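You operate a simulated robot arm through the tools that you are given. There is no shell and no other tool.

The job below is to be done with a simulated robot arm. You get a single attempt, and the scene is never put back.

TASK
Shut the fill knob, drain the level glass and wipe up the puddle.
Fine: use the grey pad and put it in the small grey tray.

It is judged by the outcome, as a careful person would: the job done as asked, and still so three seconds after it is handed in. It fails if anything else is knocked over, pushed out of place, dropped, spilled or broken.

THE ROBOT
A 7-joint arm with a two-finger parallel gripper, fixed in place. Base frame: the origin is at the foot of the arm, x ahead of it, y to its left, z up; the work surface is at about z = 90. Units: cm, degrees, N and s.
Its first joint turns from -166.0 to 166.0 degrees. Payload 3.43 kg.
The tool frame sits at the grasp point between the pads (the TCP): z along the fingers, y along the line on which they close. The tips reach 3 cm beyond it. Largest opening 9.4 cm; finger width 2.8, thickness 1; the body of the gripper, 5 by 9.6 cm, starts 5.5 cm behind the TCP.
Orientation is told as [roll, pitch, yaw] about the base's x, y, z axes, in that order, counted from this pose: with the fingers straight down and closing along the base's y, the tool's x points along the base's -x, its y along +y and its z along -z.

THE INTERFACE
- The arm moves only by the tool arm_command. Its argument "deltas" is one flat list of numbers, 7 for each row, row after row: the turn, a rotation vector about the tool's x, y, z in degrees, then the shift along the tool's x, y, z in mm, then the finger opening in mm, from 0 to 94. In form: [ax, ay, az, x, y, z, gripper, ax, ay, az, x, y, z, gripper, ...]. A call has 1 to 20 rows; each row is the pose to reach, as a shift and turn from the pose commanded when the call began, along the tool's axes at that moment. A row lasts 0.2 s, in which the tool goes at most 5 cm and 8.6 degrees; a call with a longer step from one row to the next is refused whole, and so is a gripper value outside its range. Where a pose cannot be reached the arm comes as near as it can. A force on the tool above 40 N (or 10 N above the force at the start of the call, whichever is more), or a blocked arm, ends the call early, and 0.2 s more pass. Each finger travels about 4.5 cm/s and halts on what it meets, pressing with about 31 N; the grip force reading is that of the motor and also rises with nothing between the fingers. The clock runs only during rows and for 0.2 s after the last one: add rows that repeat a pose to give the fingers time. It gives the time, the measured TCP pose, the force on the tool (base axes), the opening and the grip force at its end, in the units of the frame above (readings bear some noise), with the torque about the TCP (base axes, N m) and any sound that the robot's microphone picked up.
- Cameras (640 x 400 px; columns grow to the right, rows downward): "scene" is fixed at [40.12, 49.84, 164.87]; the picture's right is [-0.99, -0.14, 0.00], its down [-0.08, 0.59, -0.80] and it looks along [0.11, -0.80, -0.59] (base axes); focal length 347 px, centre (320, 200). "wrist" rides on the gripper at [7.6, 1.4, -10.3] in the tool frame; the picture's right is [-0.18, 0.98, 0.00], its down [-0.75, -0.14, -0.64] and it looks along [-0.63, -0.12, 0.77] (tool axes); focal length 243 px, centre (320, 200). There is no depth. A picture from a camera that has moved, and an enlarged one, comes with that camera's place and axes in the base frame and with its lens.
- camera(camera): a new picture of that camera. No time passes.
- close_up(camera, box): a new picture of the part [left, top, right, bottom] of that camera's present view, enlarged. No time passes.
- job_done(): hands the job in; it is judged then, once.

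Nothing tells you positions but the pictures and the camera data. Unless the task says otherwise, let go and move clear before handing in.

The tools are called after ">>>" as name(argument=value, ...) on one line, values as JSON. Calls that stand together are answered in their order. arm_command: Moves the arm, as the interface text tells. Its arguments: {"type":"object","properties":{"deltas":{"type":"array","items":{"type":"number"}}},"required":["deltas"]} The other tools are called the same way: camera (camera) takes a picture; close_up (camera, box) takes an enlarged picture of a part of a camera's view; job_done () hands the job in.

At the start:

```text
t: 0.0
eef_pos: [44.17, -19.26, 125.56]
tcp_rot: [0.1, 0.0, 0.0]
force: [0.4, 0.2, -0.5]
moment: [-0.01, -0.01, 0.04]
width: 9.4
grasp_force: 0.0
```

scene: 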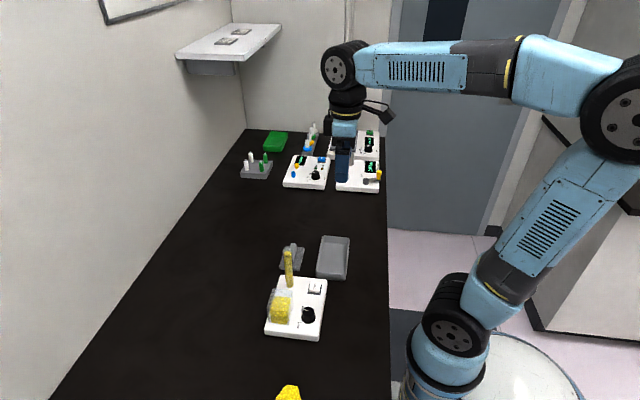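
wrist: 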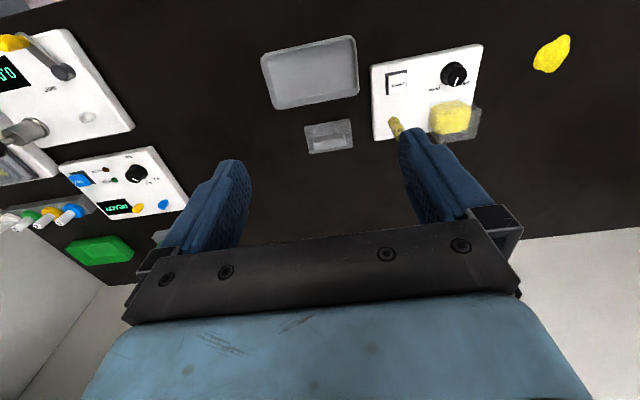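

I see a dark bench with several white panels; the near one has a knob, a rocker-like button, a level glass (yellow) and a yellow shape nearby that could be the puddle. I'll look closer before moving.

>>> close_up(camera="scene", box=[240, 220, 400, 400])

>>> close_up(camera="scene", box=[220, 110, 400, 210])

>>> close_up(camera="wrist", box=[360, 20, 600, 170])

>>> close_up(camera="wrist", box=[240, 20, 400, 170])

>>> close_up(camera="wrist", box=[0, 20, 200, 280])

```text
2.22 times, centred on (320, 310) of scene
camera zoom: at [40.12, 49.84, 164.87], right [-0.99, -0.14, 0.0], down [-0.08, 0.59, -0.8], along [0.11, -0.8, -0.59], focal length 772 px, centre (320, -44)
```

zoom: 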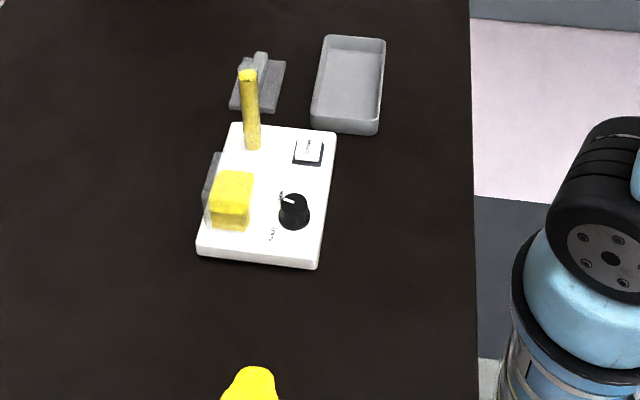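

```text
3.56 times, centred on (310, 160) of scene
camera zoom: at [40.12, 49.84, 164.87], right [-0.99, -0.14, 0.0], down [-0.08, 0.59, -0.8], along [0.11, -0.8, -0.59], focal length 1235 px, centre (356, 342)
```

zoom: 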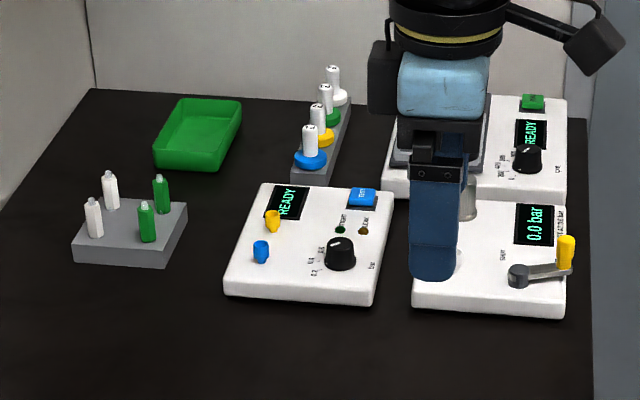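

```text
2.67 times, centred on (480, 95) of wrist
camera zoom: at [36.5, -17.82, 135.71], right [0.18, 0.98, 0.0], down [0.75, -0.14, 0.64], along [0.63, -0.12, -0.77], focal length 647 px, centre (-107, 480)
```

zoom: 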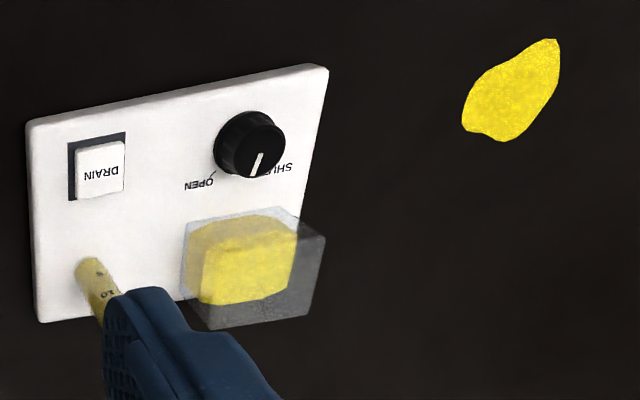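

```text
2.67 times, centred on (320, 95) of wrist
camera zoom: at [36.5, -17.82, 135.71], right [0.18, 0.98, 0.0], down [0.75, -0.14, 0.64], along [0.63, -0.12, -0.77], focal length 647 px, centre (320, 480)
```

zoom: 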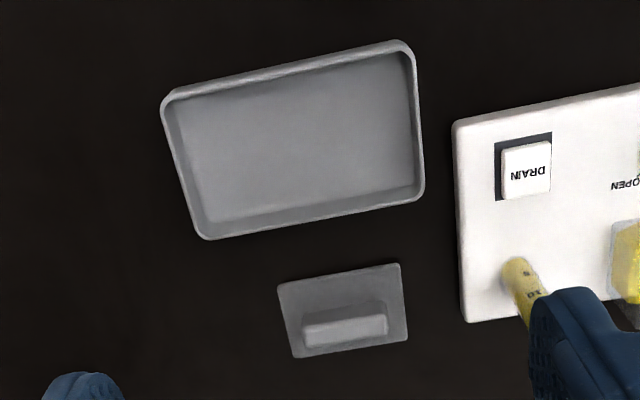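

```text
1.54 times, centred on (100, 150) of wrist
camera zoom: at [36.5, -17.82, 135.71], right [0.18, 0.98, 0.0], down [0.75, -0.14, 0.64], along [0.63, -0.12, -0.77], focal length 373 px, centre (658, 277)
```

zoom: 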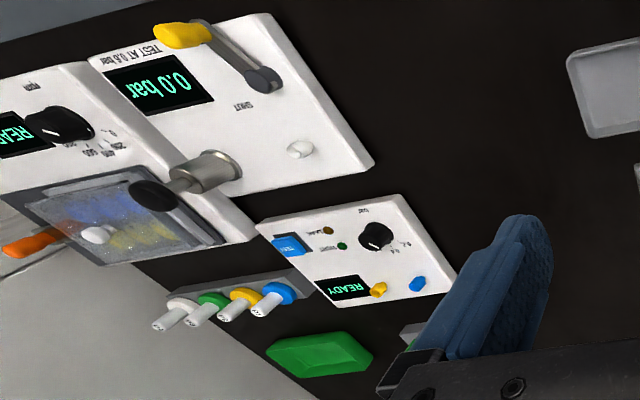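

The near panel (about x 46–61, y −14…5) has a DRAIN button at roughly (50, −9), the fill knob at roughly (50, 0), a tall level glass at (56, −9) and a clear box with yellow in it. The puddle is at about (50.5, 17), the grey pad with a handle at (57.7, −20) and the grey tray at (46, −21). I'll move high over the panel to see it in detail.

>>> arm_command(deltas=[0, 0, 0, -6, 30, 0, 94, 0, 0, 0, -12, 60, 0, 94, 0, 0, 0, -18, 90, 10, 94, 0, 0, 0, -24, 120, 20, 94, 0, 0, 0, -30, 150, 30, 94, 0, 0, 0, -36, 180, 40, 94, 0, 0, 0, -38, 190, 50, 94, 0, 0, 0, -38, 190, 50, 94])

>>> camera(camera="wrist")

>>> camera(camera="scene")

```text
t: 1.8
eef_pos: [47.94, -0.36, 120.44]
tcp_rot: [0.1, 0.1, 0.0]
force: [1.3, 0.2, 0.4]
moment: [-0.01, -0.01, -0.02]
width: 9.39
grasp_force: 0.1
```

```text
taken
camera wrist: at [40.24, 1.16, 130.54], right [0.18, 0.98, 0.0], down [0.75, -0.14, 0.64], along [0.63, -0.12, -0.77], focal length 243 px, centre (320, 200)
```

wrist: 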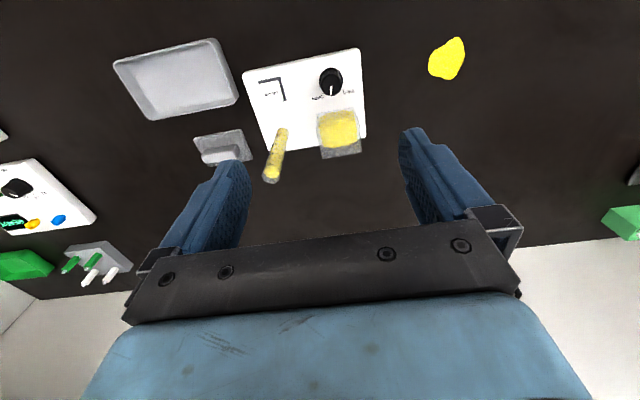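

```text
taken
```

scene: 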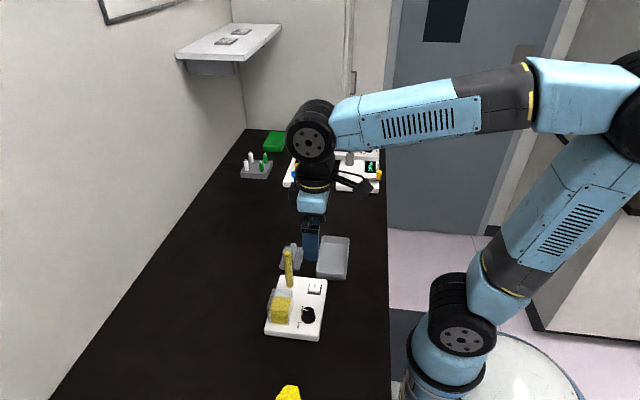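

>>> close_up(camera="wrist", box=[220, 30, 380, 190])

>>> close_up(camera="wrist", box=[300, 50, 370, 120])

>>> close_up(camera="wrist", box=[410, 20, 490, 100])

>>> close_up(camera="scene", box=[255, 230, 365, 345])

>>> close_up(camera="wrist", box=[100, 30, 260, 180])

```text
2.50 times, centred on (300, 110) of wrist
camera zoom: at [40.24, 1.16, 130.54], right [0.18, 0.98, 0.0], down [0.75, -0.14, 0.64], along [0.63, -0.12, -0.77], focal length 606 px, centre (370, 425)
```

zoom: 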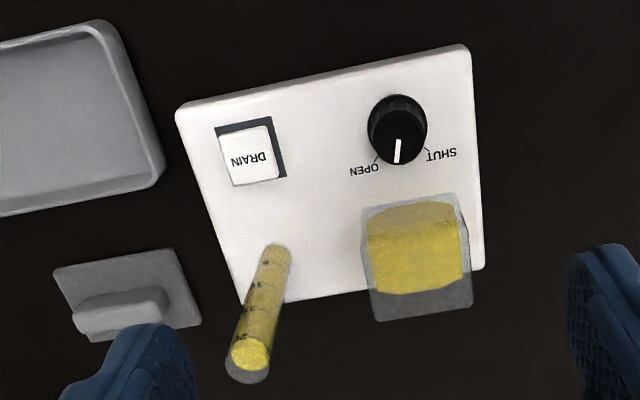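

```text
5.71 times, centred on (335, 85) of wrist
camera zoom: at [40.24, 1.16, 130.54], right [0.18, 0.98, 0.0], down [0.75, -0.14, 0.64], along [0.63, -0.12, -0.77], focal length 1386 px, centre (234, 857)
```

zoom: 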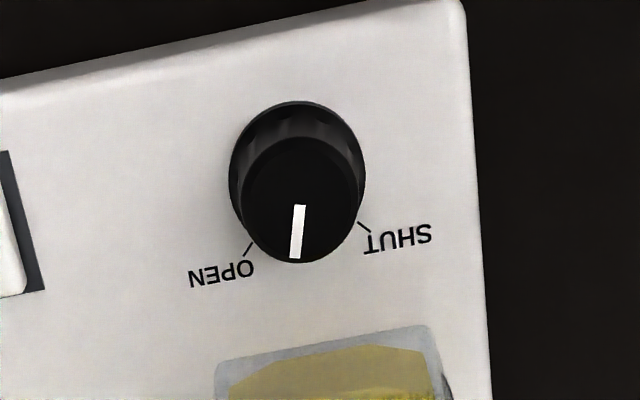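

```text
5.00 times, centred on (450, 60) of wrist
camera zoom: at [40.24, 1.16, 130.54], right [0.18, 0.98, 0.0], down [0.75, -0.14, 0.64], along [0.63, -0.12, -0.77], focal length 1213 px, centre (-330, 900)
```

zoom: 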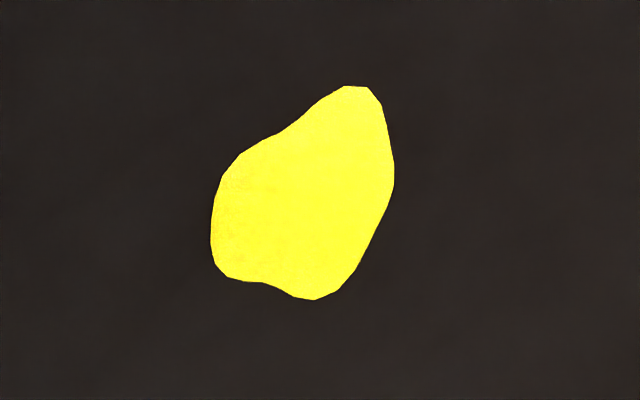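

```text
3.48 times, centred on (310, 288) of scene
camera zoom: at [40.12, 49.84, 164.87], right [-0.99, -0.14, 0.0], down [-0.08, 0.59, -0.8], along [0.11, -0.8, -0.59], focal length 1208 px, centre (355, -104)
```

zoom: 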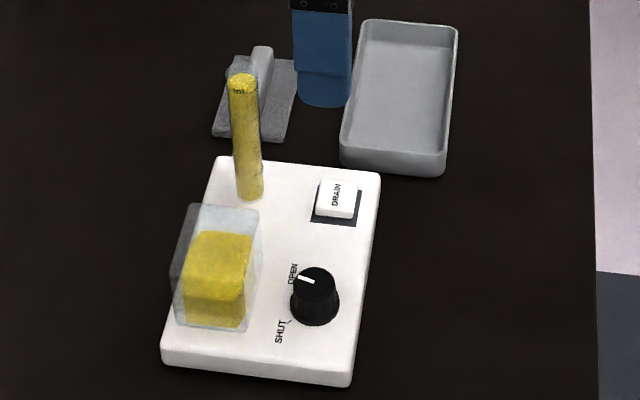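

```text
2.67 times, centred on (180, 105) of wrist
camera zoom: at [40.24, 1.16, 130.54], right [0.18, 0.98, 0.0], down [0.75, -0.14, 0.64], along [0.63, -0.12, -0.77], focal length 647 px, centre (693, 453)
```

zoom: 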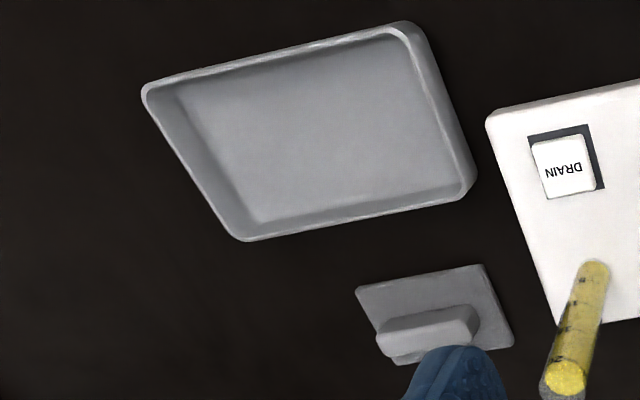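

The knob pointer sits between OPEN (about −45°) and SHUT (about +45°), at roughly −17° from straight ahead, so it needs about a +60° turn counter-clockwise from above. I'll lower over the knob at about (49.4, 1) and check alignment.

>>> arm_command(deltas=[0, 0, 0, -4, 4, 30, 94, 0, 0, 0, -8, 8, 60, 94, 0, 0, 0, -12, 11, 90, 94, 0, 0, 0, -15, 14, 120, 94, 0, 0, 0, -15, 14, 140, 94, 0, 0, 0, -15, 14, 140, 94])

>>> camera(camera="wrist")

>>> close_up(camera="scene", box=[255, 230, 365, 345])

```text
t: 3.2
eef_pos: [49.39, 1.19, 106.6]
tcp_rot: [0.0, 0.0, -0.1]
force: [-0.2, -0.5, 0.3]
moment: [0.0, 0.02, 0.02]
width: 9.4
grasp_force: 0.2
```

```text
taken
camera wrist: at [41.7, 2.58, 116.81], right [0.18, 0.98, 0.0], down [0.75, -0.14, 0.64], along [0.63, -0.12, -0.77], focal length 243 px, centre (320, 200)
```

wrist: 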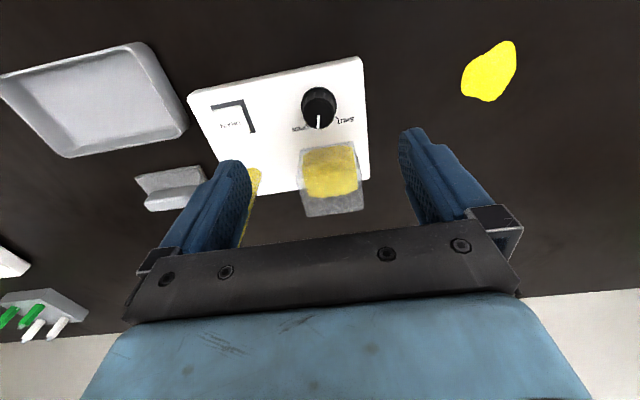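

```text
3.48 times, centred on (310, 288) of scene
camera zoom: at [40.12, 49.84, 164.87], right [-0.99, -0.14, 0.0], down [-0.08, 0.59, -0.8], along [0.11, -0.8, -0.59], focal length 1208 px, centre (355, -104)
```

zoom: 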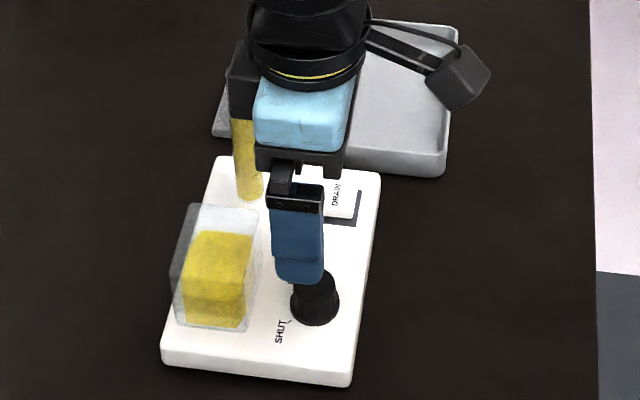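

>>> close_up(camera="wrist", box=[270, 60, 390, 180])

```text
3.33 times, centred on (330, 120) of wrist
camera zoom: at [41.7, 2.58, 116.81], right [0.18, 0.98, 0.0], down [0.75, -0.14, 0.64], along [0.63, -0.12, -0.77], focal length 809 px, centre (287, 467)
```

zoom: 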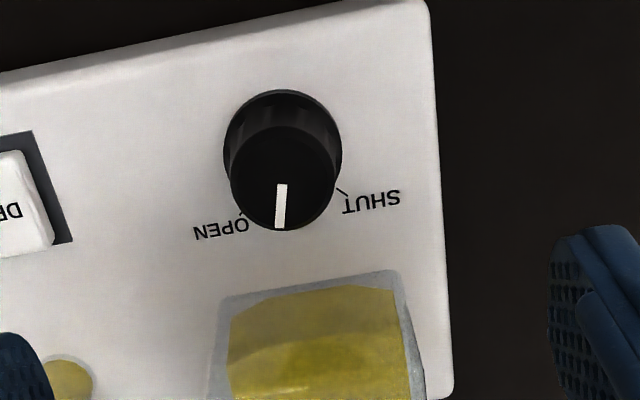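

The knob is centred at about (49.5, 1.0), its top near z = 95, with the clear box starting at about x = 54. I'll yaw the tool −30° and narrow the fingers to 6 cm above it.

>>> arm_command(deltas=[0, 0, 7.5, -1, -1, 0, 80, 0, 0, 15, -1, -1.5, 0, 70, 0, 0, 22.5, -1, -1.5, 10, 60, 0, 0, 30, -1, -1.5, 25, 60, 0, 0, 30, -1, -1.5, 45, 60, 0, 0, 30, -1, -1.5, 45, 60])

>>> camera(camera="wrist")

>>> close_up(camera="scene", box=[255, 230, 365, 345])

```text
t: 4.6
eef_pos: [49.46, 0.89, 101.92]
tcp_rot: [0.0, 0.0, -29.9]
force: [0.1, 0.3, -1.3]
moment: [0.02, -0.02, 0.02]
width: 6.03
grasp_force: 0.1
```

```text
taken
camera wrist: at [43.58, 6.02, 112.2], right [0.65, 0.76, 0.0], down [0.58, -0.5, 0.64], along [0.49, -0.42, -0.77], focal length 243 px, centre (320, 200)
```

wrist: 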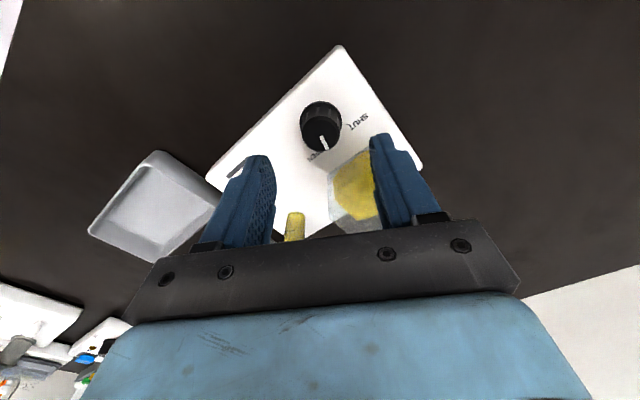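

```text
3.48 times, centred on (310, 288) of scene
camera zoom: at [40.12, 49.84, 164.87], right [-0.99, -0.14, 0.0], down [-0.08, 0.59, -0.8], along [0.11, -0.8, -0.59], focal length 1208 px, centre (355, -104)
```

zoom: 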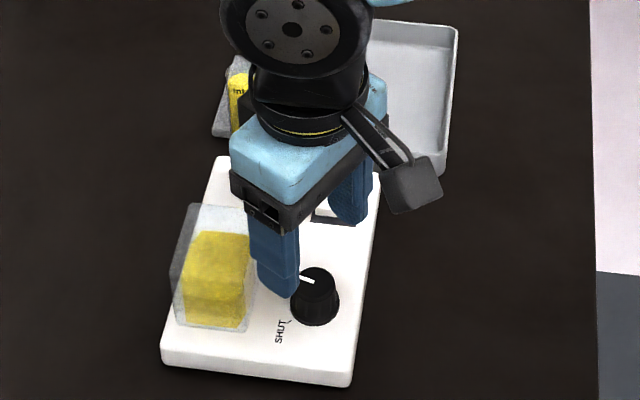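

The fingers straddle the knob. I estimate the panel top at z ≈ 93 and the knob top near 96, so I'll descend to TCP z ≈ 97 and look.

>>> arm_command(deltas=[0, 0, 0, 0, 0, 12, 60, 0, 0, 0, 0, 0, 24, 60, 0, 0, 0, 0, 0, 36, 60, 0, 0, 0, 0, 0, 49, 60, 0, 0, 0, 0, 0, 49, 60])

>>> camera(camera="wrist")

>>> close_up(camera="scene", box=[255, 250, 355, 350])

```text
t: 5.8
eef_pos: [49.51, 0.92, 97.02]
tcp_rot: [0.0, 0.0, -30.0]
force: [-0.3, -0.6, 0.1]
moment: [0.01, -0.03, 0.01]
width: 5.99
grasp_force: 0.0
```

```text
taken
camera wrist: at [43.55, 5.98, 107.34], right [0.65, 0.76, 0.0], down [0.58, -0.5, 0.64], along [0.49, -0.42, -0.77], focal length 243 px, centre (320, 200)
```

wrist: 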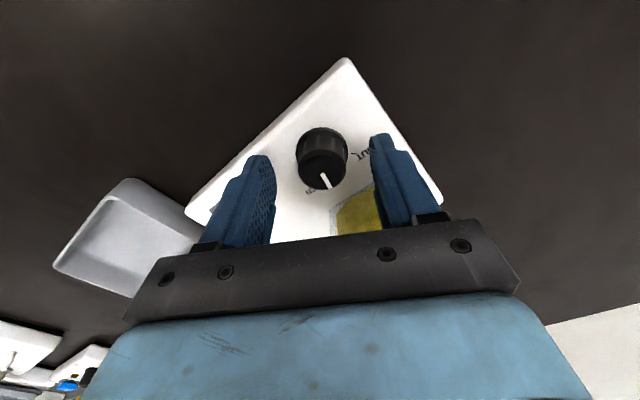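

```text
4.00 times, centred on (305, 300) of scene
camera zoom: at [40.12, 49.84, 164.87], right [-0.99, -0.14, 0.0], down [-0.08, 0.59, -0.8], along [0.11, -0.8, -0.59], focal length 1390 px, centre (380, -200)
```

zoom: 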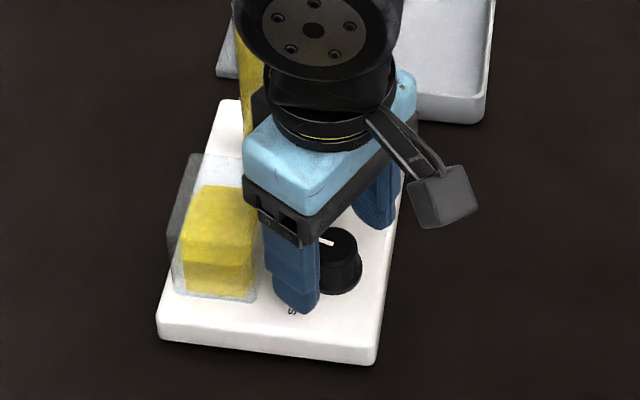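

The knob lies on the tool axis between the fingers. I'll go down another 5 mm and close on it.

>>> arm_command(deltas=[0, 0, 0, 0, 0, 5, 60, 0, 0, 0, 0, 0, 5, 45, 0, 0, 0, 0, 0, 5, 30, 0, 0, 0, 0, 0, 5, 20, 0, 0, 0, 0, 0, 5, 20, 0, 0, 0, 0, 0, 5, 20])

>>> camera(camera="wrist")

```text
t: 7.2
eef_pos: [49.54, 1.11, 96.56]
tcp_rot: [0.0, 0.0, -30.0]
force: [4.4, 8.9, 1.1]
moment: [0.23, -0.22, 0.01]
width: 2.94
grasp_force: 31.1
```

```text
taken
camera wrist: at [43.57, 6.08, 106.83], right [0.65, 0.76, 0.0], down [0.58, -0.5, 0.64], along [0.49, -0.42, -0.77], focal length 243 px, centre (320, 200)
```

wrist: 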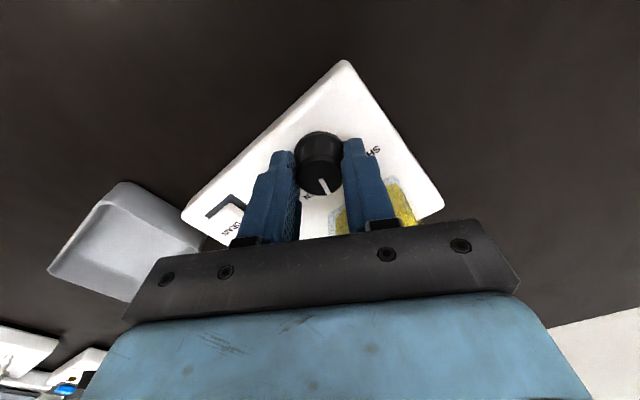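

I have the knob gripped. Now I'll turn it +62° counter-clockwise (seen from above) toward SHUT, easing the 2 mm offset as I do.

>>> arm_command(deltas=[0, 0, 0, 0, 2, 0, 20, 0, 0, -7, 0, 2, 0, 20, 0, 0, -14, 0, 2, 0, 20, 0, 0, -21, 0, 2, 0, 20, 0, 0, -28, 0, 2, 0, 20, 0, 0, -35, 0, 2, 0, 20, 0, 0, -42, 0, 2, 0, 20, 0, 0, -49, 0, 2, 0, 20, 0, 0, -56, 0, 2, 0, 20, 0, 0, -62, 0, 2, 0, 20, 0, 0, -62, 0, 2, 0, 20])

>>> camera(camera="wrist")

>>> close_up(camera="scene", box=[255, 250, 355, 350])

```text
t: 9.6
eef_pos: [49.57, 1.28, 96.55]
tcp_rot: [-0.1, 0.0, 32.1]
force: [-14.2, -9.2, 6.3]
moment: [-0.17, 0.33, -0.06]
width: 2.93
grasp_force: 30.8
```

```text
taken
camera wrist: at [42.37, -1.65, 106.82], right [-0.37, 0.93, 0.0], down [0.71, 0.28, 0.64], along [0.6, 0.24, -0.77], focal length 243 px, centre (320, 200)
```

wrist: 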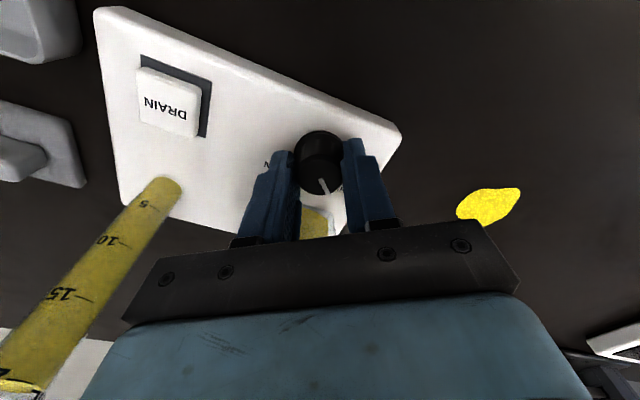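

```text
4.00 times, centred on (305, 300) of scene
camera zoom: at [40.12, 49.84, 164.87], right [-0.99, -0.14, 0.0], down [-0.08, 0.59, -0.8], along [0.11, -0.8, -0.59], focal length 1390 px, centre (380, -200)
```

zoom: 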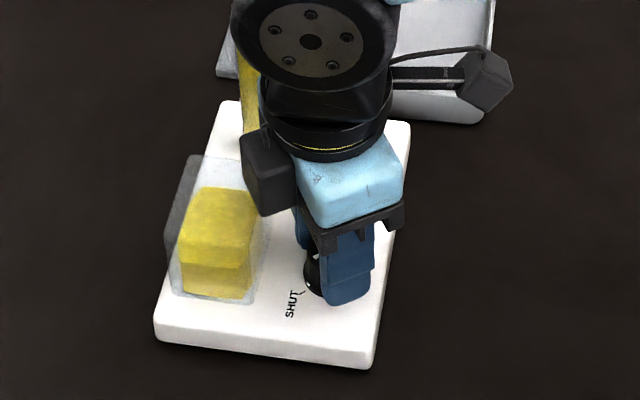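

The knob turned with the gripper. I'll check the pointer against the SHUT mark closely.

>>> close_up(camera="wrist", box=[260, 110, 400, 220])

>>> close_up(camera="scene", box=[300, 290, 350, 340])

```text
3.64 times, centred on (330, 165) of wrist
camera zoom: at [42.37, -1.65, 106.82], right [-0.37, 0.93, 0.0], down [0.71, 0.28, 0.64], along [0.6, 0.24, -0.77], focal length 882 px, centre (284, 327)
```

zoom: 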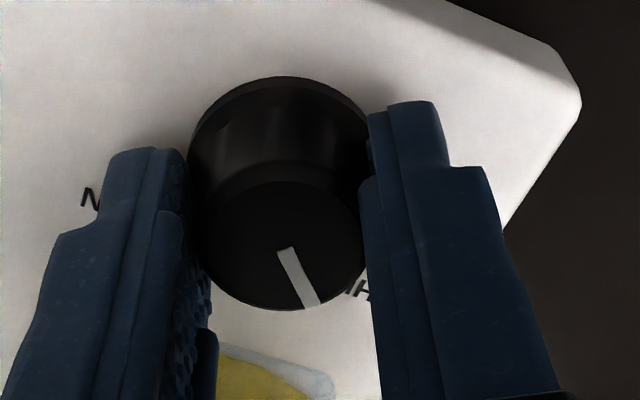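

```text
8.00 times, centred on (325, 315) of scene
camera zoom: at [40.12, 49.84, 164.87], right [-0.99, -0.14, 0.0], down [-0.08, 0.59, -0.8], along [0.11, -0.8, -0.59], focal length 2779 px, centre (280, -720)
```

zoom: 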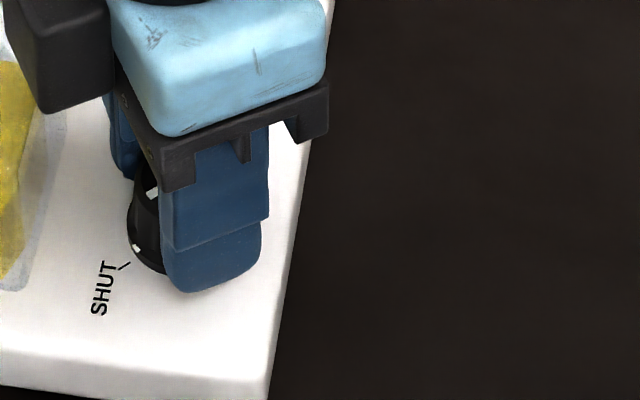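

The pointer now reads about 45–46°, matching the SHUT tick. I'll ease the side load, open to 5 cm and lift straight up to check.

>>> arm_command(deltas=[0, 0, 0, 1, 0, 0, 20, 0, 0, 0, 2, 0, 0, 25, 0, 0, 0, 2, 0, 0, 40, 0, 0, 0, 2, 0, 0, 50, 0, 0, 0, 2, 0, 0, 50, 0, 0, 0, 2, 0, -20, 50, 0, 0, 0, 2, 0, -45, 50, 0, 0, 0, 2, 0, -80, 50, 0, 0, 0, 2, 0, -115, 50, 0, 0, 0, 2, 0, -115, 50])

>>> camera(camera="wrist")

>>> close_up(camera="scene", box=[255, 250, 355, 350])

```text
t: 11.8
eef_pos: [49.54, 1.33, 108.25]
tcp_rot: [0.1, 0.0, 32.0]
force: [-0.3, 0.5, 0.9]
moment: [0.02, 0.0, -0.05]
width: 5.02
grasp_force: 0.1
```

```text
taken
camera wrist: at [42.26, -1.64, 118.41], right [-0.37, 0.93, 0.0], down [0.71, 0.28, 0.64], along [0.6, 0.23, -0.77], focal length 243 px, centre (320, 200)
```

wrist: 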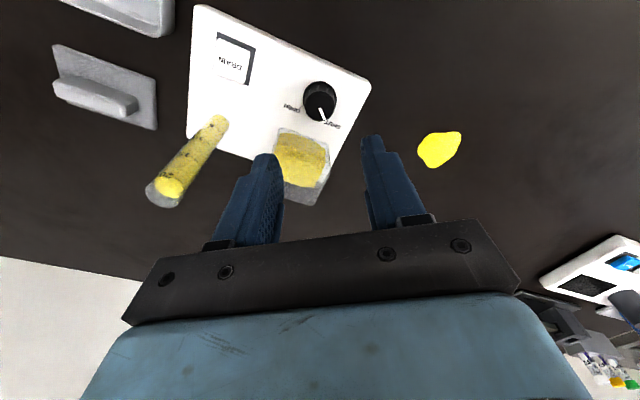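

```text
4.00 times, centred on (305, 300) of scene
camera zoom: at [40.12, 49.84, 164.87], right [-0.99, -0.14, 0.0], down [-0.08, 0.59, -0.8], along [0.11, -0.8, -0.59], focal length 1390 px, centre (380, -200)
```

zoom: 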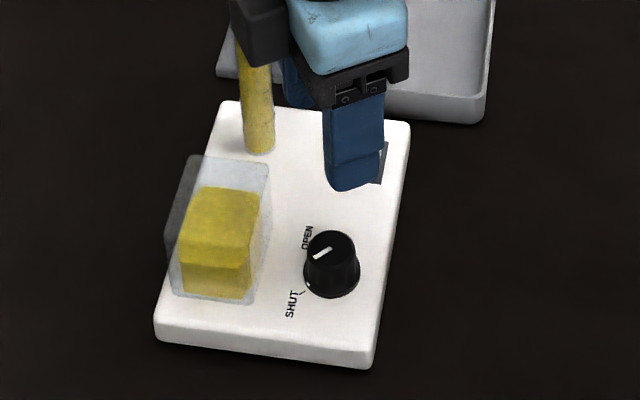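

>>> close_up(camera="wrist", box=[265, 60, 385, 170])

>>> close_up(camera="wrist", box=[130, 60, 260, 220])

>>> close_up(camera="scene", box=[315, 295, 360, 340])

```text
3.64 times, centred on (325, 115) of wrist
camera zoom: at [42.26, -1.64, 118.41], right [-0.37, 0.93, 0.0], down [0.71, 0.28, 0.64], along [0.6, 0.23, -0.77], focal length 882 px, centre (302, 509)
```

zoom: 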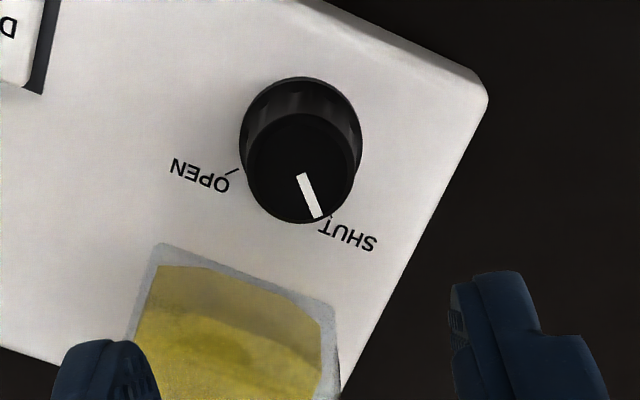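

```text
2.50 times, centred on (195, 140) of wrist
camera zoom: at [42.26, -1.64, 118.41], right [-0.37, 0.93, 0.0], down [0.71, 0.28, 0.64], along [0.6, 0.23, -0.77], focal length 606 px, centre (632, 350)
```

zoom: 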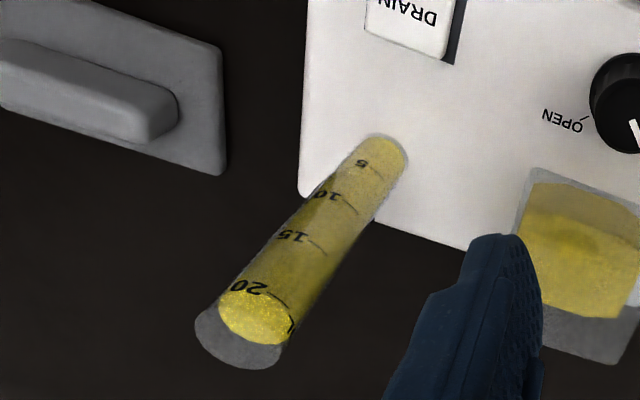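

```text
8.89 times, centred on (338, 318) of scene
camera zoom: at [40.12, 49.84, 164.87], right [-0.99, -0.14, 0.0], down [-0.08, 0.59, -0.8], along [0.11, -0.8, -0.59], focal length 3088 px, centre (164, -844)
```

zoom: 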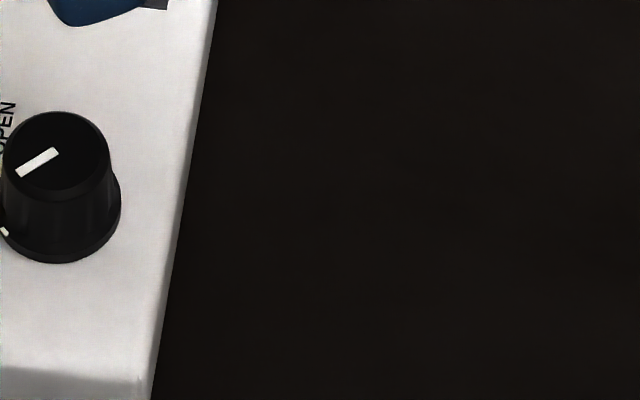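

>>> close_up(camera="scene", box=[315, 300, 355, 335])

>>> close_up(camera="scene", box=[320, 305, 345, 325])

>>> close_up(camera="wrist", box=[300, 70, 350, 135])

>>> close_up(camera="scene", box=[290, 300, 330, 340])

```text
11.43 times, centred on (335, 318) of scene
camera zoom: at [40.12, 49.84, 164.87], right [-0.99, -0.14, 0.0], down [-0.08, 0.59, -0.8], along [0.11, -0.8, -0.59], focal length 3970 px, centre (149, -1143)
```

zoom: 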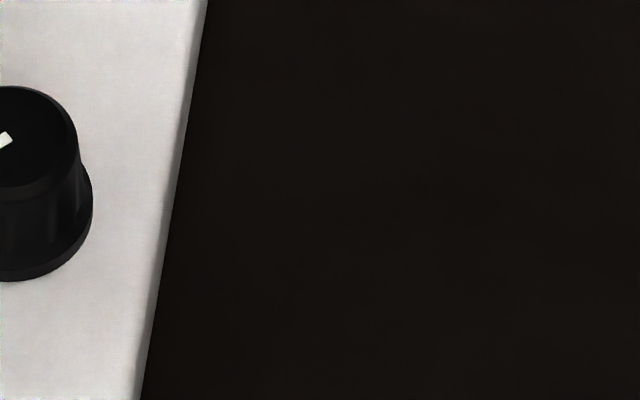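

```text
16.00 times, centred on (332, 315) of scene
camera zoom: at [40.12, 49.84, 164.87], right [-0.99, -0.14, 0.0], down [-0.08, 0.59, -0.8], along [0.11, -0.8, -0.59], focal length 5558 px, centre (120, -1640)
```

zoom: 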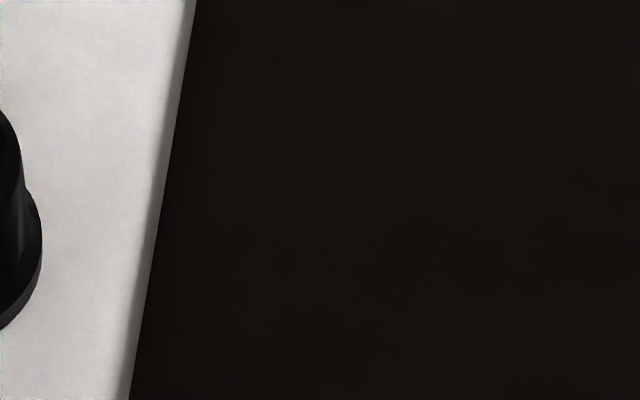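

```text
6.15 times, centred on (325, 102) of wrist
camera zoom: at [42.26, -1.64, 118.41], right [-0.37, 0.93, 0.0], down [0.71, 0.28, 0.64], along [0.6, 0.23, -0.77], focal length 1493 px, centre (289, 800)
```

zoom: 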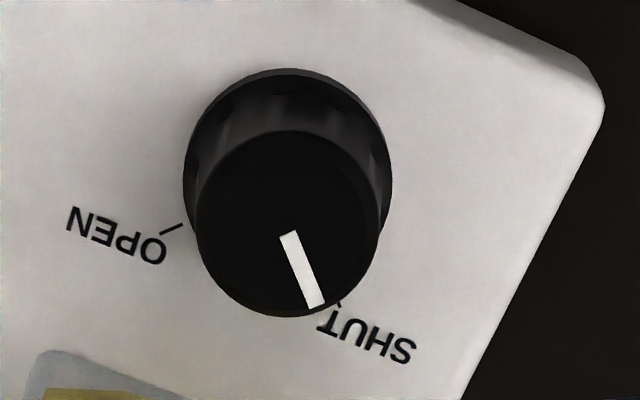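

```text
10.00 times, centred on (310, 320) of scene
camera zoom: at [40.12, 49.84, 164.87], right [-0.99, -0.14, 0.0], down [-0.08, 0.59, -0.8], along [0.11, -0.8, -0.59], focal length 3474 px, centre (420, -1000)
```

zoom: 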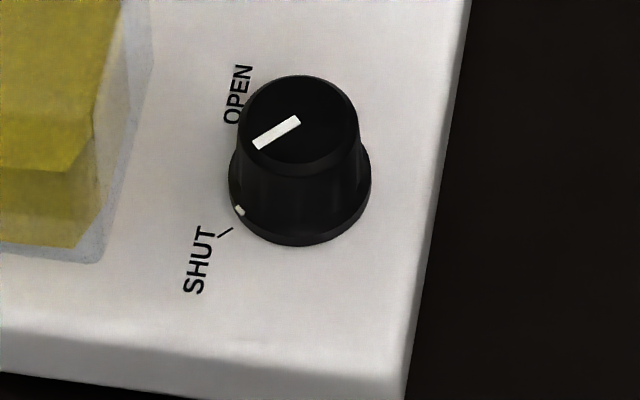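

The pointer is on the SHUT tick within a couple of degrees from both cameras, and the level glass reads just above 20. Next I'll close the fingers and move above the DRAIN button at about (49.4, −7.6).

>>> arm_command(deltas=[0, 0, 8, 12, -19, 0, 40, 0, 0, 16, 24, -38, 0, 25, 0, 0, 24, 36, -56, 0, 10, 0, 0, 32, 48, -75, 0, 0, 0, 0, 32, 48, -75, 10, 0, 0, 0, 32, 48, -75, 10, 0])

>>> camera(camera="wrist")

>>> close_up(camera="scene", box=[255, 230, 365, 345])

```text
t: 13.2
eef_pos: [49.47, -7.8, 107.13]
tcp_rot: [0.1, 0.0, 0.0]
force: [0.2, -0.3, 0.3]
moment: [-0.02, 0.0, 0.01]
width: 0.0
grasp_force: 30.3
```

```text
taken
camera wrist: at [41.76, -6.42, 117.33], right [0.18, 0.98, 0.0], down [0.75, -0.14, 0.64], along [0.63, -0.12, -0.77], focal length 243 px, centre (320, 200)
```

wrist: 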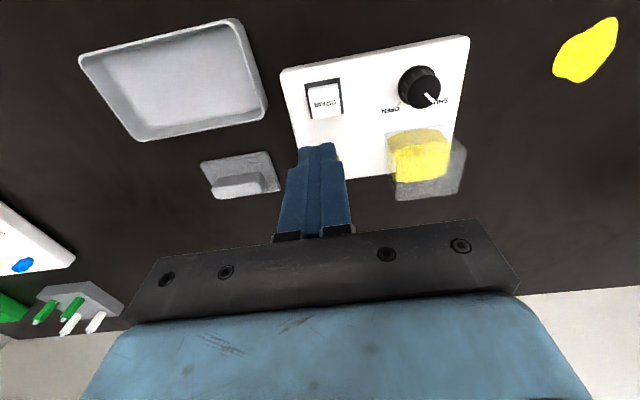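

```text
3.48 times, centred on (310, 288) of scene
camera zoom: at [40.12, 49.84, 164.87], right [-0.99, -0.14, 0.0], down [-0.08, 0.59, -0.8], along [0.11, -0.8, -0.59], focal length 1208 px, centre (355, -104)
```

zoom: 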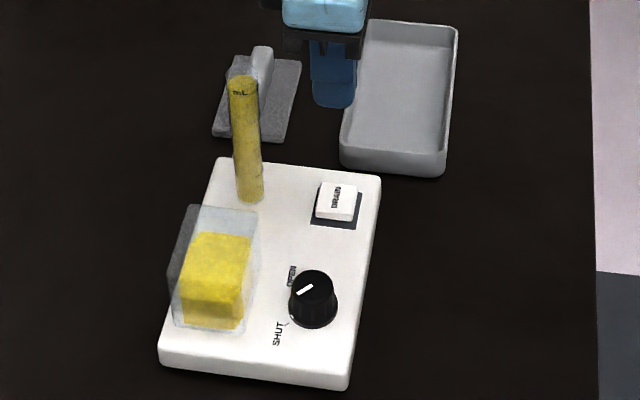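

>>> close_up(camera="wrist", box=[280, 60, 400, 170])

>>> close_up(camera="scene", box=[295, 270, 340, 310])

```text
3.64 times, centred on (340, 115) of wrist
camera zoom: at [41.76, -6.42, 117.33], right [0.18, 0.98, 0.0], down [0.75, -0.14, 0.64], along [0.63, -0.12, -0.77], focal length 882 px, centre (247, 509)
```

zoom: 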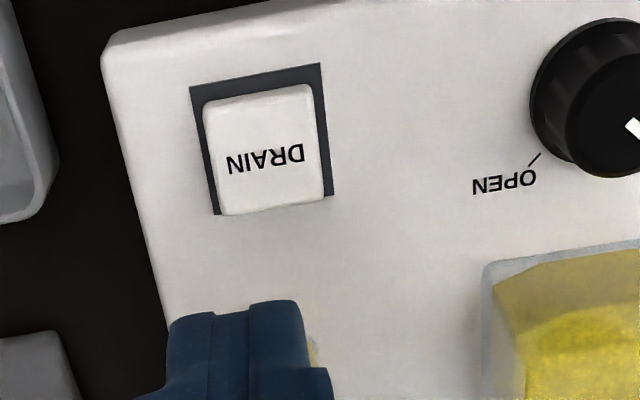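

```text
10.00 times, centred on (318, 290) of scene
camera zoom: at [40.12, 49.84, 164.87], right [-0.99, -0.14, 0.0], down [-0.08, 0.59, -0.8], along [0.11, -0.8, -0.59], focal length 3474 px, centre (345, -700)
```

zoom: 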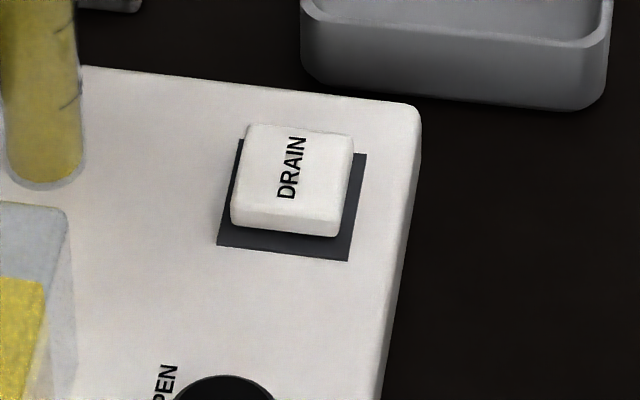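

The button is about 3 cm square, centred at (49.2, −7.35), its top near z ≈ 94. I'll align and come down to just above it.

>>> arm_command(deltas=[0, 0, 0, 2.7, 4.5, 20, 0, 0, 0, 0, 2.7, 4.5, 45, 0, 0, 0, 0, 2.7, 4.5, 70, 0, 0, 0, 0, 2.7, 4.5, 85, 0, 0, 0, 0, 2.7, 4.5, 92, 0, 0, 0, 0, 2.7, 4.5, 92, 0])

>>> camera(camera="wrist")

>>> close_up(camera="scene", box=[270, 245, 350, 315])

```text
t: 14.6
eef_pos: [49.19, -7.35, 97.75]
tcp_rot: [0.0, 0.0, 0.0]
force: [1.0, 0.0, 0.2]
moment: [-0.02, 0.03, -0.01]
width: 0.02
grasp_force: 30.7
```

```text
taken
camera wrist: at [41.5, -5.93, 108.03], right [0.18, 0.98, 0.0], down [0.75, -0.14, 0.64], along [0.63, -0.12, -0.77], focal length 243 px, centre (320, 200)
```

wrist: 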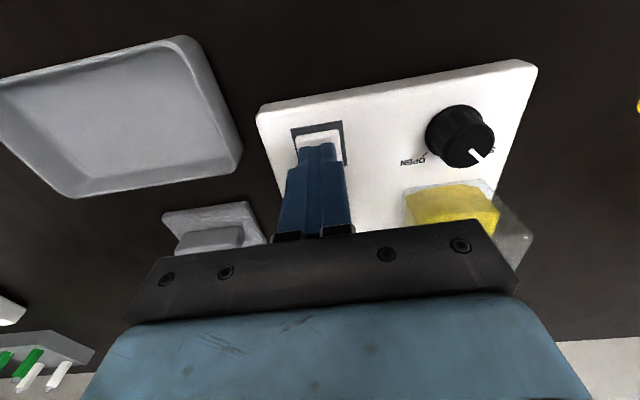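

```text
5.71 times, centred on (310, 280) of scene
camera zoom: at [40.12, 49.84, 164.87], right [-0.99, -0.14, 0.0], down [-0.08, 0.59, -0.8], along [0.11, -0.8, -0.59], focal length 1985 px, centre (377, -257)
```

zoom: 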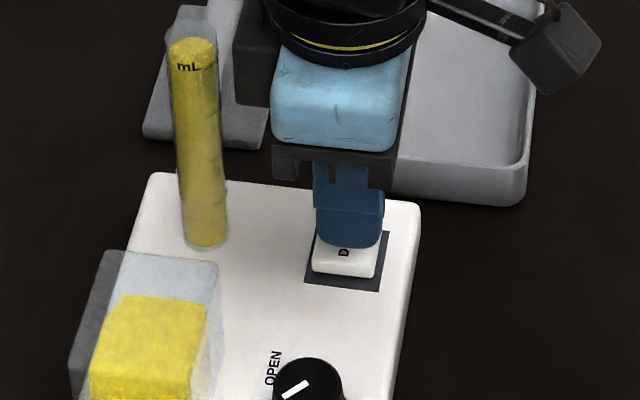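

The tips are right above the button. I'll press down gently in small steps and watch the force and the level.

>>> arm_command(deltas=[0, 0, 0, 0, 0, 2, 0, 0, 0, 0, 0, 0, 4, 0, 0, 0, 0, 0, 0, 6, 0, 0, 0, 0, 0, 0, 8, 0, 0, 0, 0, 0, 0, 8, 0])

>>> close_up(camera="scene", box=[270, 245, 350, 315])

```text
t: 15.8
eef_pos: [49.12, -7.36, 97.08]
tcp_rot: [0.0, 0.0, 0.1]
force: [0.7, 0.1, 1.0]
moment: [0.05, -0.04, 0.03]
width: 0.01
grasp_force: 31.7
heard: click
```

```text
5.71 times, centred on (310, 280) of scene
camera zoom: at [40.12, 49.84, 164.87], right [-0.99, -0.14, 0.0], down [-0.08, 0.59, -0.8], along [0.11, -0.8, -0.59], focal length 1985 px, centre (377, -257)
```

zoom: 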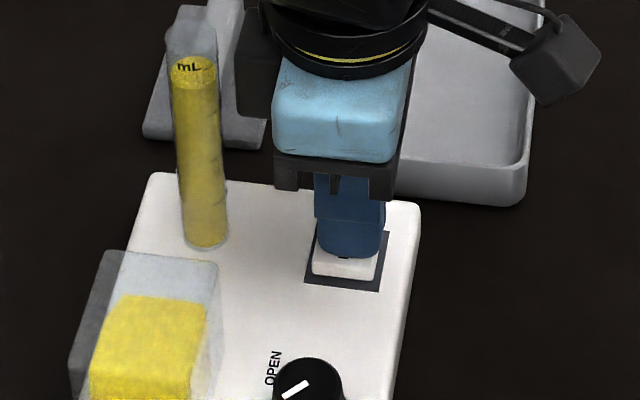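

A click was heard and the level is already falling. I'll hold the button and watch.

>>> arm_command(deltas=[0, 0, 0, 0, 0, 1, 0, 0, 0, 0, 0, 0, 1, 0, 0, 0, 0, 0, 0, 1, 0, 0, 0, 0, 0, 0, 1, 0, 0, 0, 0, 0, 0, 1, 0, 0, 0, 0, 0, 0, 1, 0])

>>> close_up(camera="scene", box=[270, 245, 350, 315])

```text
t: 17.2
eef_pos: [49.16, -7.37, 97.08]
tcp_rot: [0.0, -0.1, 0.1]
force: [-0.3, -0.6, 1.8]
moment: [-0.01, -0.04, -0.01]
width: 0.0
grasp_force: 30.9
```

```text
5.71 times, centred on (310, 280) of scene
camera zoom: at [40.12, 49.84, 164.87], right [-0.99, -0.14, 0.0], down [-0.08, 0.59, -0.8], along [0.11, -0.8, -0.59], focal length 1985 px, centre (377, -257)
```

zoom: 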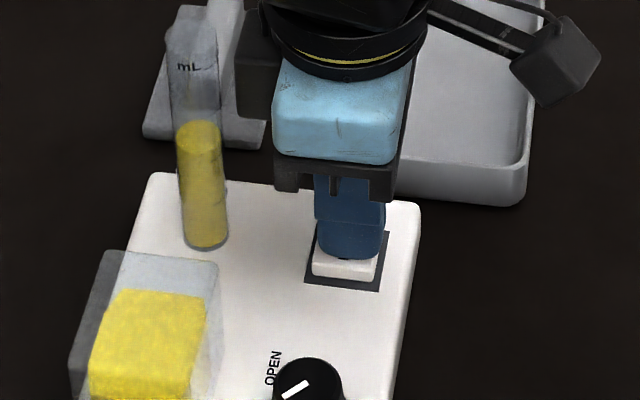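

The liquid drains into the clear box while held. I'll keep holding.

>>> arm_command(deltas=[0, 0, 0, 0, 0, 0, 0, 0, 0, 0, 0, 0, 0, 0, 0, 0, 0, 0, 0, 0, 0, 0, 0, 0, 0, 0, 0, 0, 0, 0, 0, 0, 0, 0, 0, 0, 0, 0, 0, 0, 0, 0, 0, 0, 0, 0, 0, 0, 0, 0, 0, 0, 0, 0, 0, 0, 0, 0, 0, 0, 0, 0, 0])

>>> close_up(camera="scene", box=[270, 245, 350, 315])

```text
t: 19.2
eef_pos: [49.16, -7.36, 97.02]
tcp_rot: [0.1, 0.0, 0.0]
force: [-0.1, 0.1, 1.8]
moment: [-0.01, -0.03, -0.01]
width: 0.0
grasp_force: 31.3
```

```text
5.71 times, centred on (310, 280) of scene
camera zoom: at [40.12, 49.84, 164.87], right [-0.99, -0.14, 0.0], down [-0.08, 0.59, -0.8], along [0.11, -0.8, -0.59], focal length 1985 px, centre (377, -257)
```

zoom: 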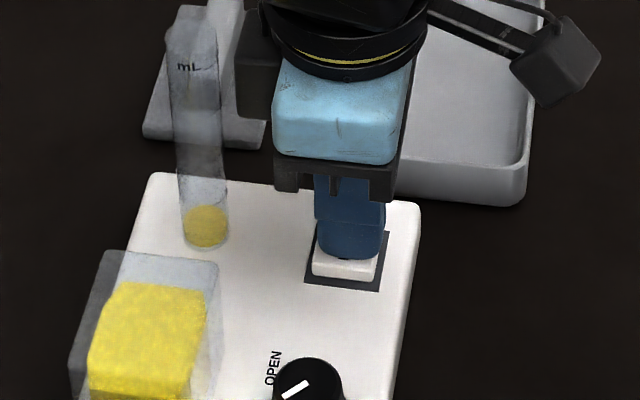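

Nearly empty. I'll hold about 1.6 s more.

>>> arm_command(deltas=[0, 0, 0, 0, 0, 0, 0, 0, 0, 0, 0, 0, 0, 0, 0, 0, 0, 0, 0, 0, 0, 0, 0, 0, 0, 0, 0, 0, 0, 0, 0, 0, 0, 0, 0, 0, 0, 0, 0, 0, 0, 0, 0, 0, 0, 0, 0, 0, 0])

>>> close_up(camera="scene", box=[270, 245, 350, 315])

```text
t: 20.8
eef_pos: [49.16, -7.31, 97.0]
tcp_rot: [-0.1, 0.0, 0.0]
force: [0.1, -0.1, 1.3]
moment: [0.03, -0.02, 0.0]
width: 0.02
grasp_force: 30.2
```

```text
5.71 times, centred on (310, 280) of scene
camera zoom: at [40.12, 49.84, 164.87], right [-0.99, -0.14, 0.0], down [-0.08, 0.59, -0.8], along [0.11, -0.8, -0.59], focal length 1985 px, centre (377, -257)
```

zoom: 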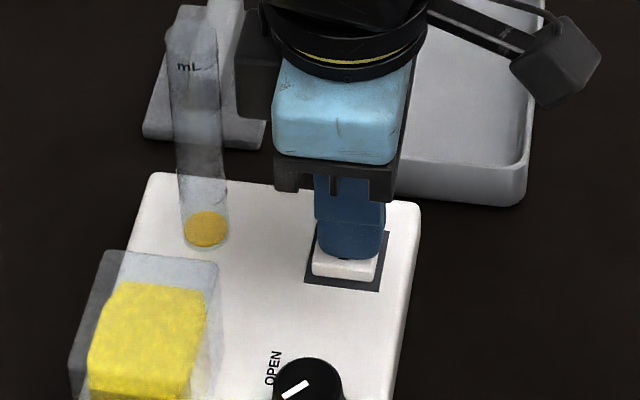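

A thin disc remains at the bottom; I'll hold a bit longer to see whether it still changes.

>>> arm_command(deltas=[0, 0, 0, 0, 0, 0, 0, 0, 0, 0, 0, 0, 0, 0, 0, 0, 0, 0, 0, 0, 0, 0, 0, 0, 0, 0, 0, 0, 0, 0, 0, 0, 0, 0, 0, 0, 0, 0, 0, 0, 0, 0, 0, 0, 0, 0, 0, 0, 0, 0, 0, 0, 0, 0, 0, 0, 0, 0, 0, 0, 0, 0, 0])

>>> close_up(camera="scene", box=[270, 245, 350, 315])

>>> close_up(camera="scene", box=[285, 270, 310, 295])

```text
t: 22.8
eef_pos: [49.04, -7.34, 97.12]
tcp_rot: [0.0, 0.0, 0.0]
force: [-0.3, 0.3, 1.9]
moment: [0.0, -0.03, 0.01]
width: 0.02
grasp_force: 31.1
```

```text
5.71 times, centred on (310, 280) of scene
camera zoom: at [40.12, 49.84, 164.87], right [-0.99, -0.14, 0.0], down [-0.08, 0.59, -0.8], along [0.11, -0.8, -0.59], focal length 1985 px, centre (377, -257)
```

zoom: 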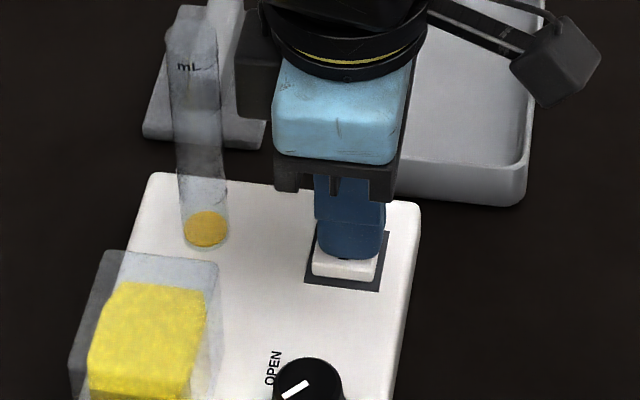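

```text
16.00 times, centred on (298, 282) of scene
camera zoom: at [40.12, 49.84, 164.87], right [-0.99, -0.14, 0.0], down [-0.08, 0.59, -0.8], along [0.11, -0.8, -0.59], focal length 5558 px, centre (680, -1120)
```

zoom: 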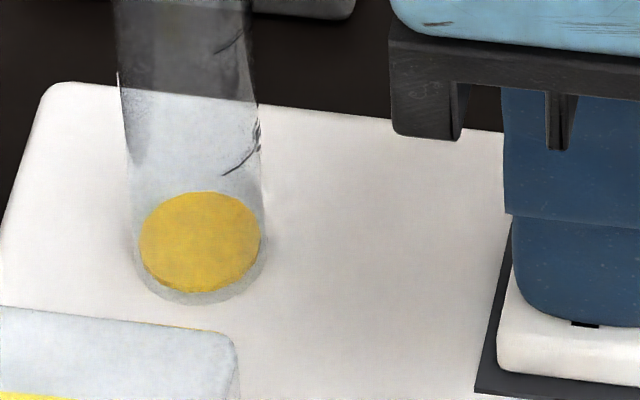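

The level is no longer changing, so the glass is empty (only a flat film at its foot). I'll lift off and check that it stays down and the knob is still on SHUT.

>>> arm_command(deltas=[0, 0, 0, 0, 0, -10, 0, 0, 0, 0, 0, 0, -30, 0, 0, 0, 0, 0, 0, -60, 0, 0, 0, 0, 0, 0, -100, 0, 0, 0, 0, 0, 0, -140, 0, 0, 0, 0, 0, 0, -180, 0, 0, 0, 0, 0, 0, -220, 0, 0, 0, 0, 0, 0, -220, 0, 0, 0, 0, 0, 0, -220, 0])

>>> camera(camera="wrist")

>>> close_up(camera="scene", box=[255, 230, 365, 345])

```text
t: 24.8
eef_pos: [49.2, -7.27, 119.05]
tcp_rot: [0.0, 0.0, 0.0]
force: [0.1, -0.5, 1.1]
moment: [0.0, 0.01, 0.0]
width: 0.0
grasp_force: 31.1
```

```text
taken
camera wrist: at [41.55, -5.87, 129.3], right [0.18, 0.98, 0.0], down [0.75, -0.14, 0.64], along [0.63, -0.12, -0.77], focal length 243 px, centre (320, 200)
```

wrist: 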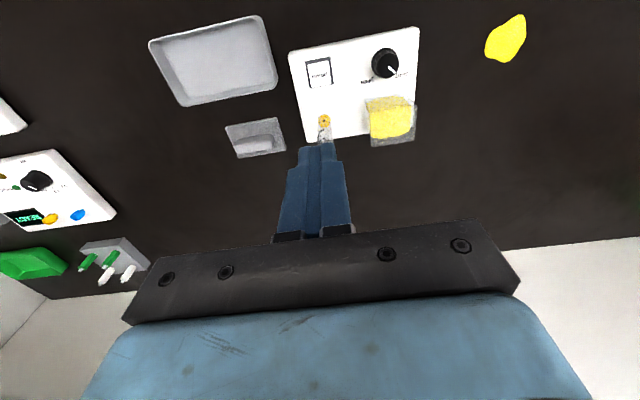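

```text
3.48 times, centred on (310, 288) of scene
camera zoom: at [40.12, 49.84, 164.87], right [-0.99, -0.14, 0.0], down [-0.08, 0.59, -0.8], along [0.11, -0.8, -0.59], focal length 1208 px, centre (355, -104)
```

zoom: 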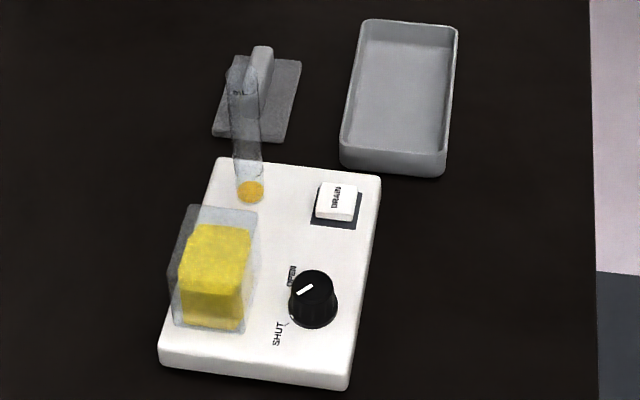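

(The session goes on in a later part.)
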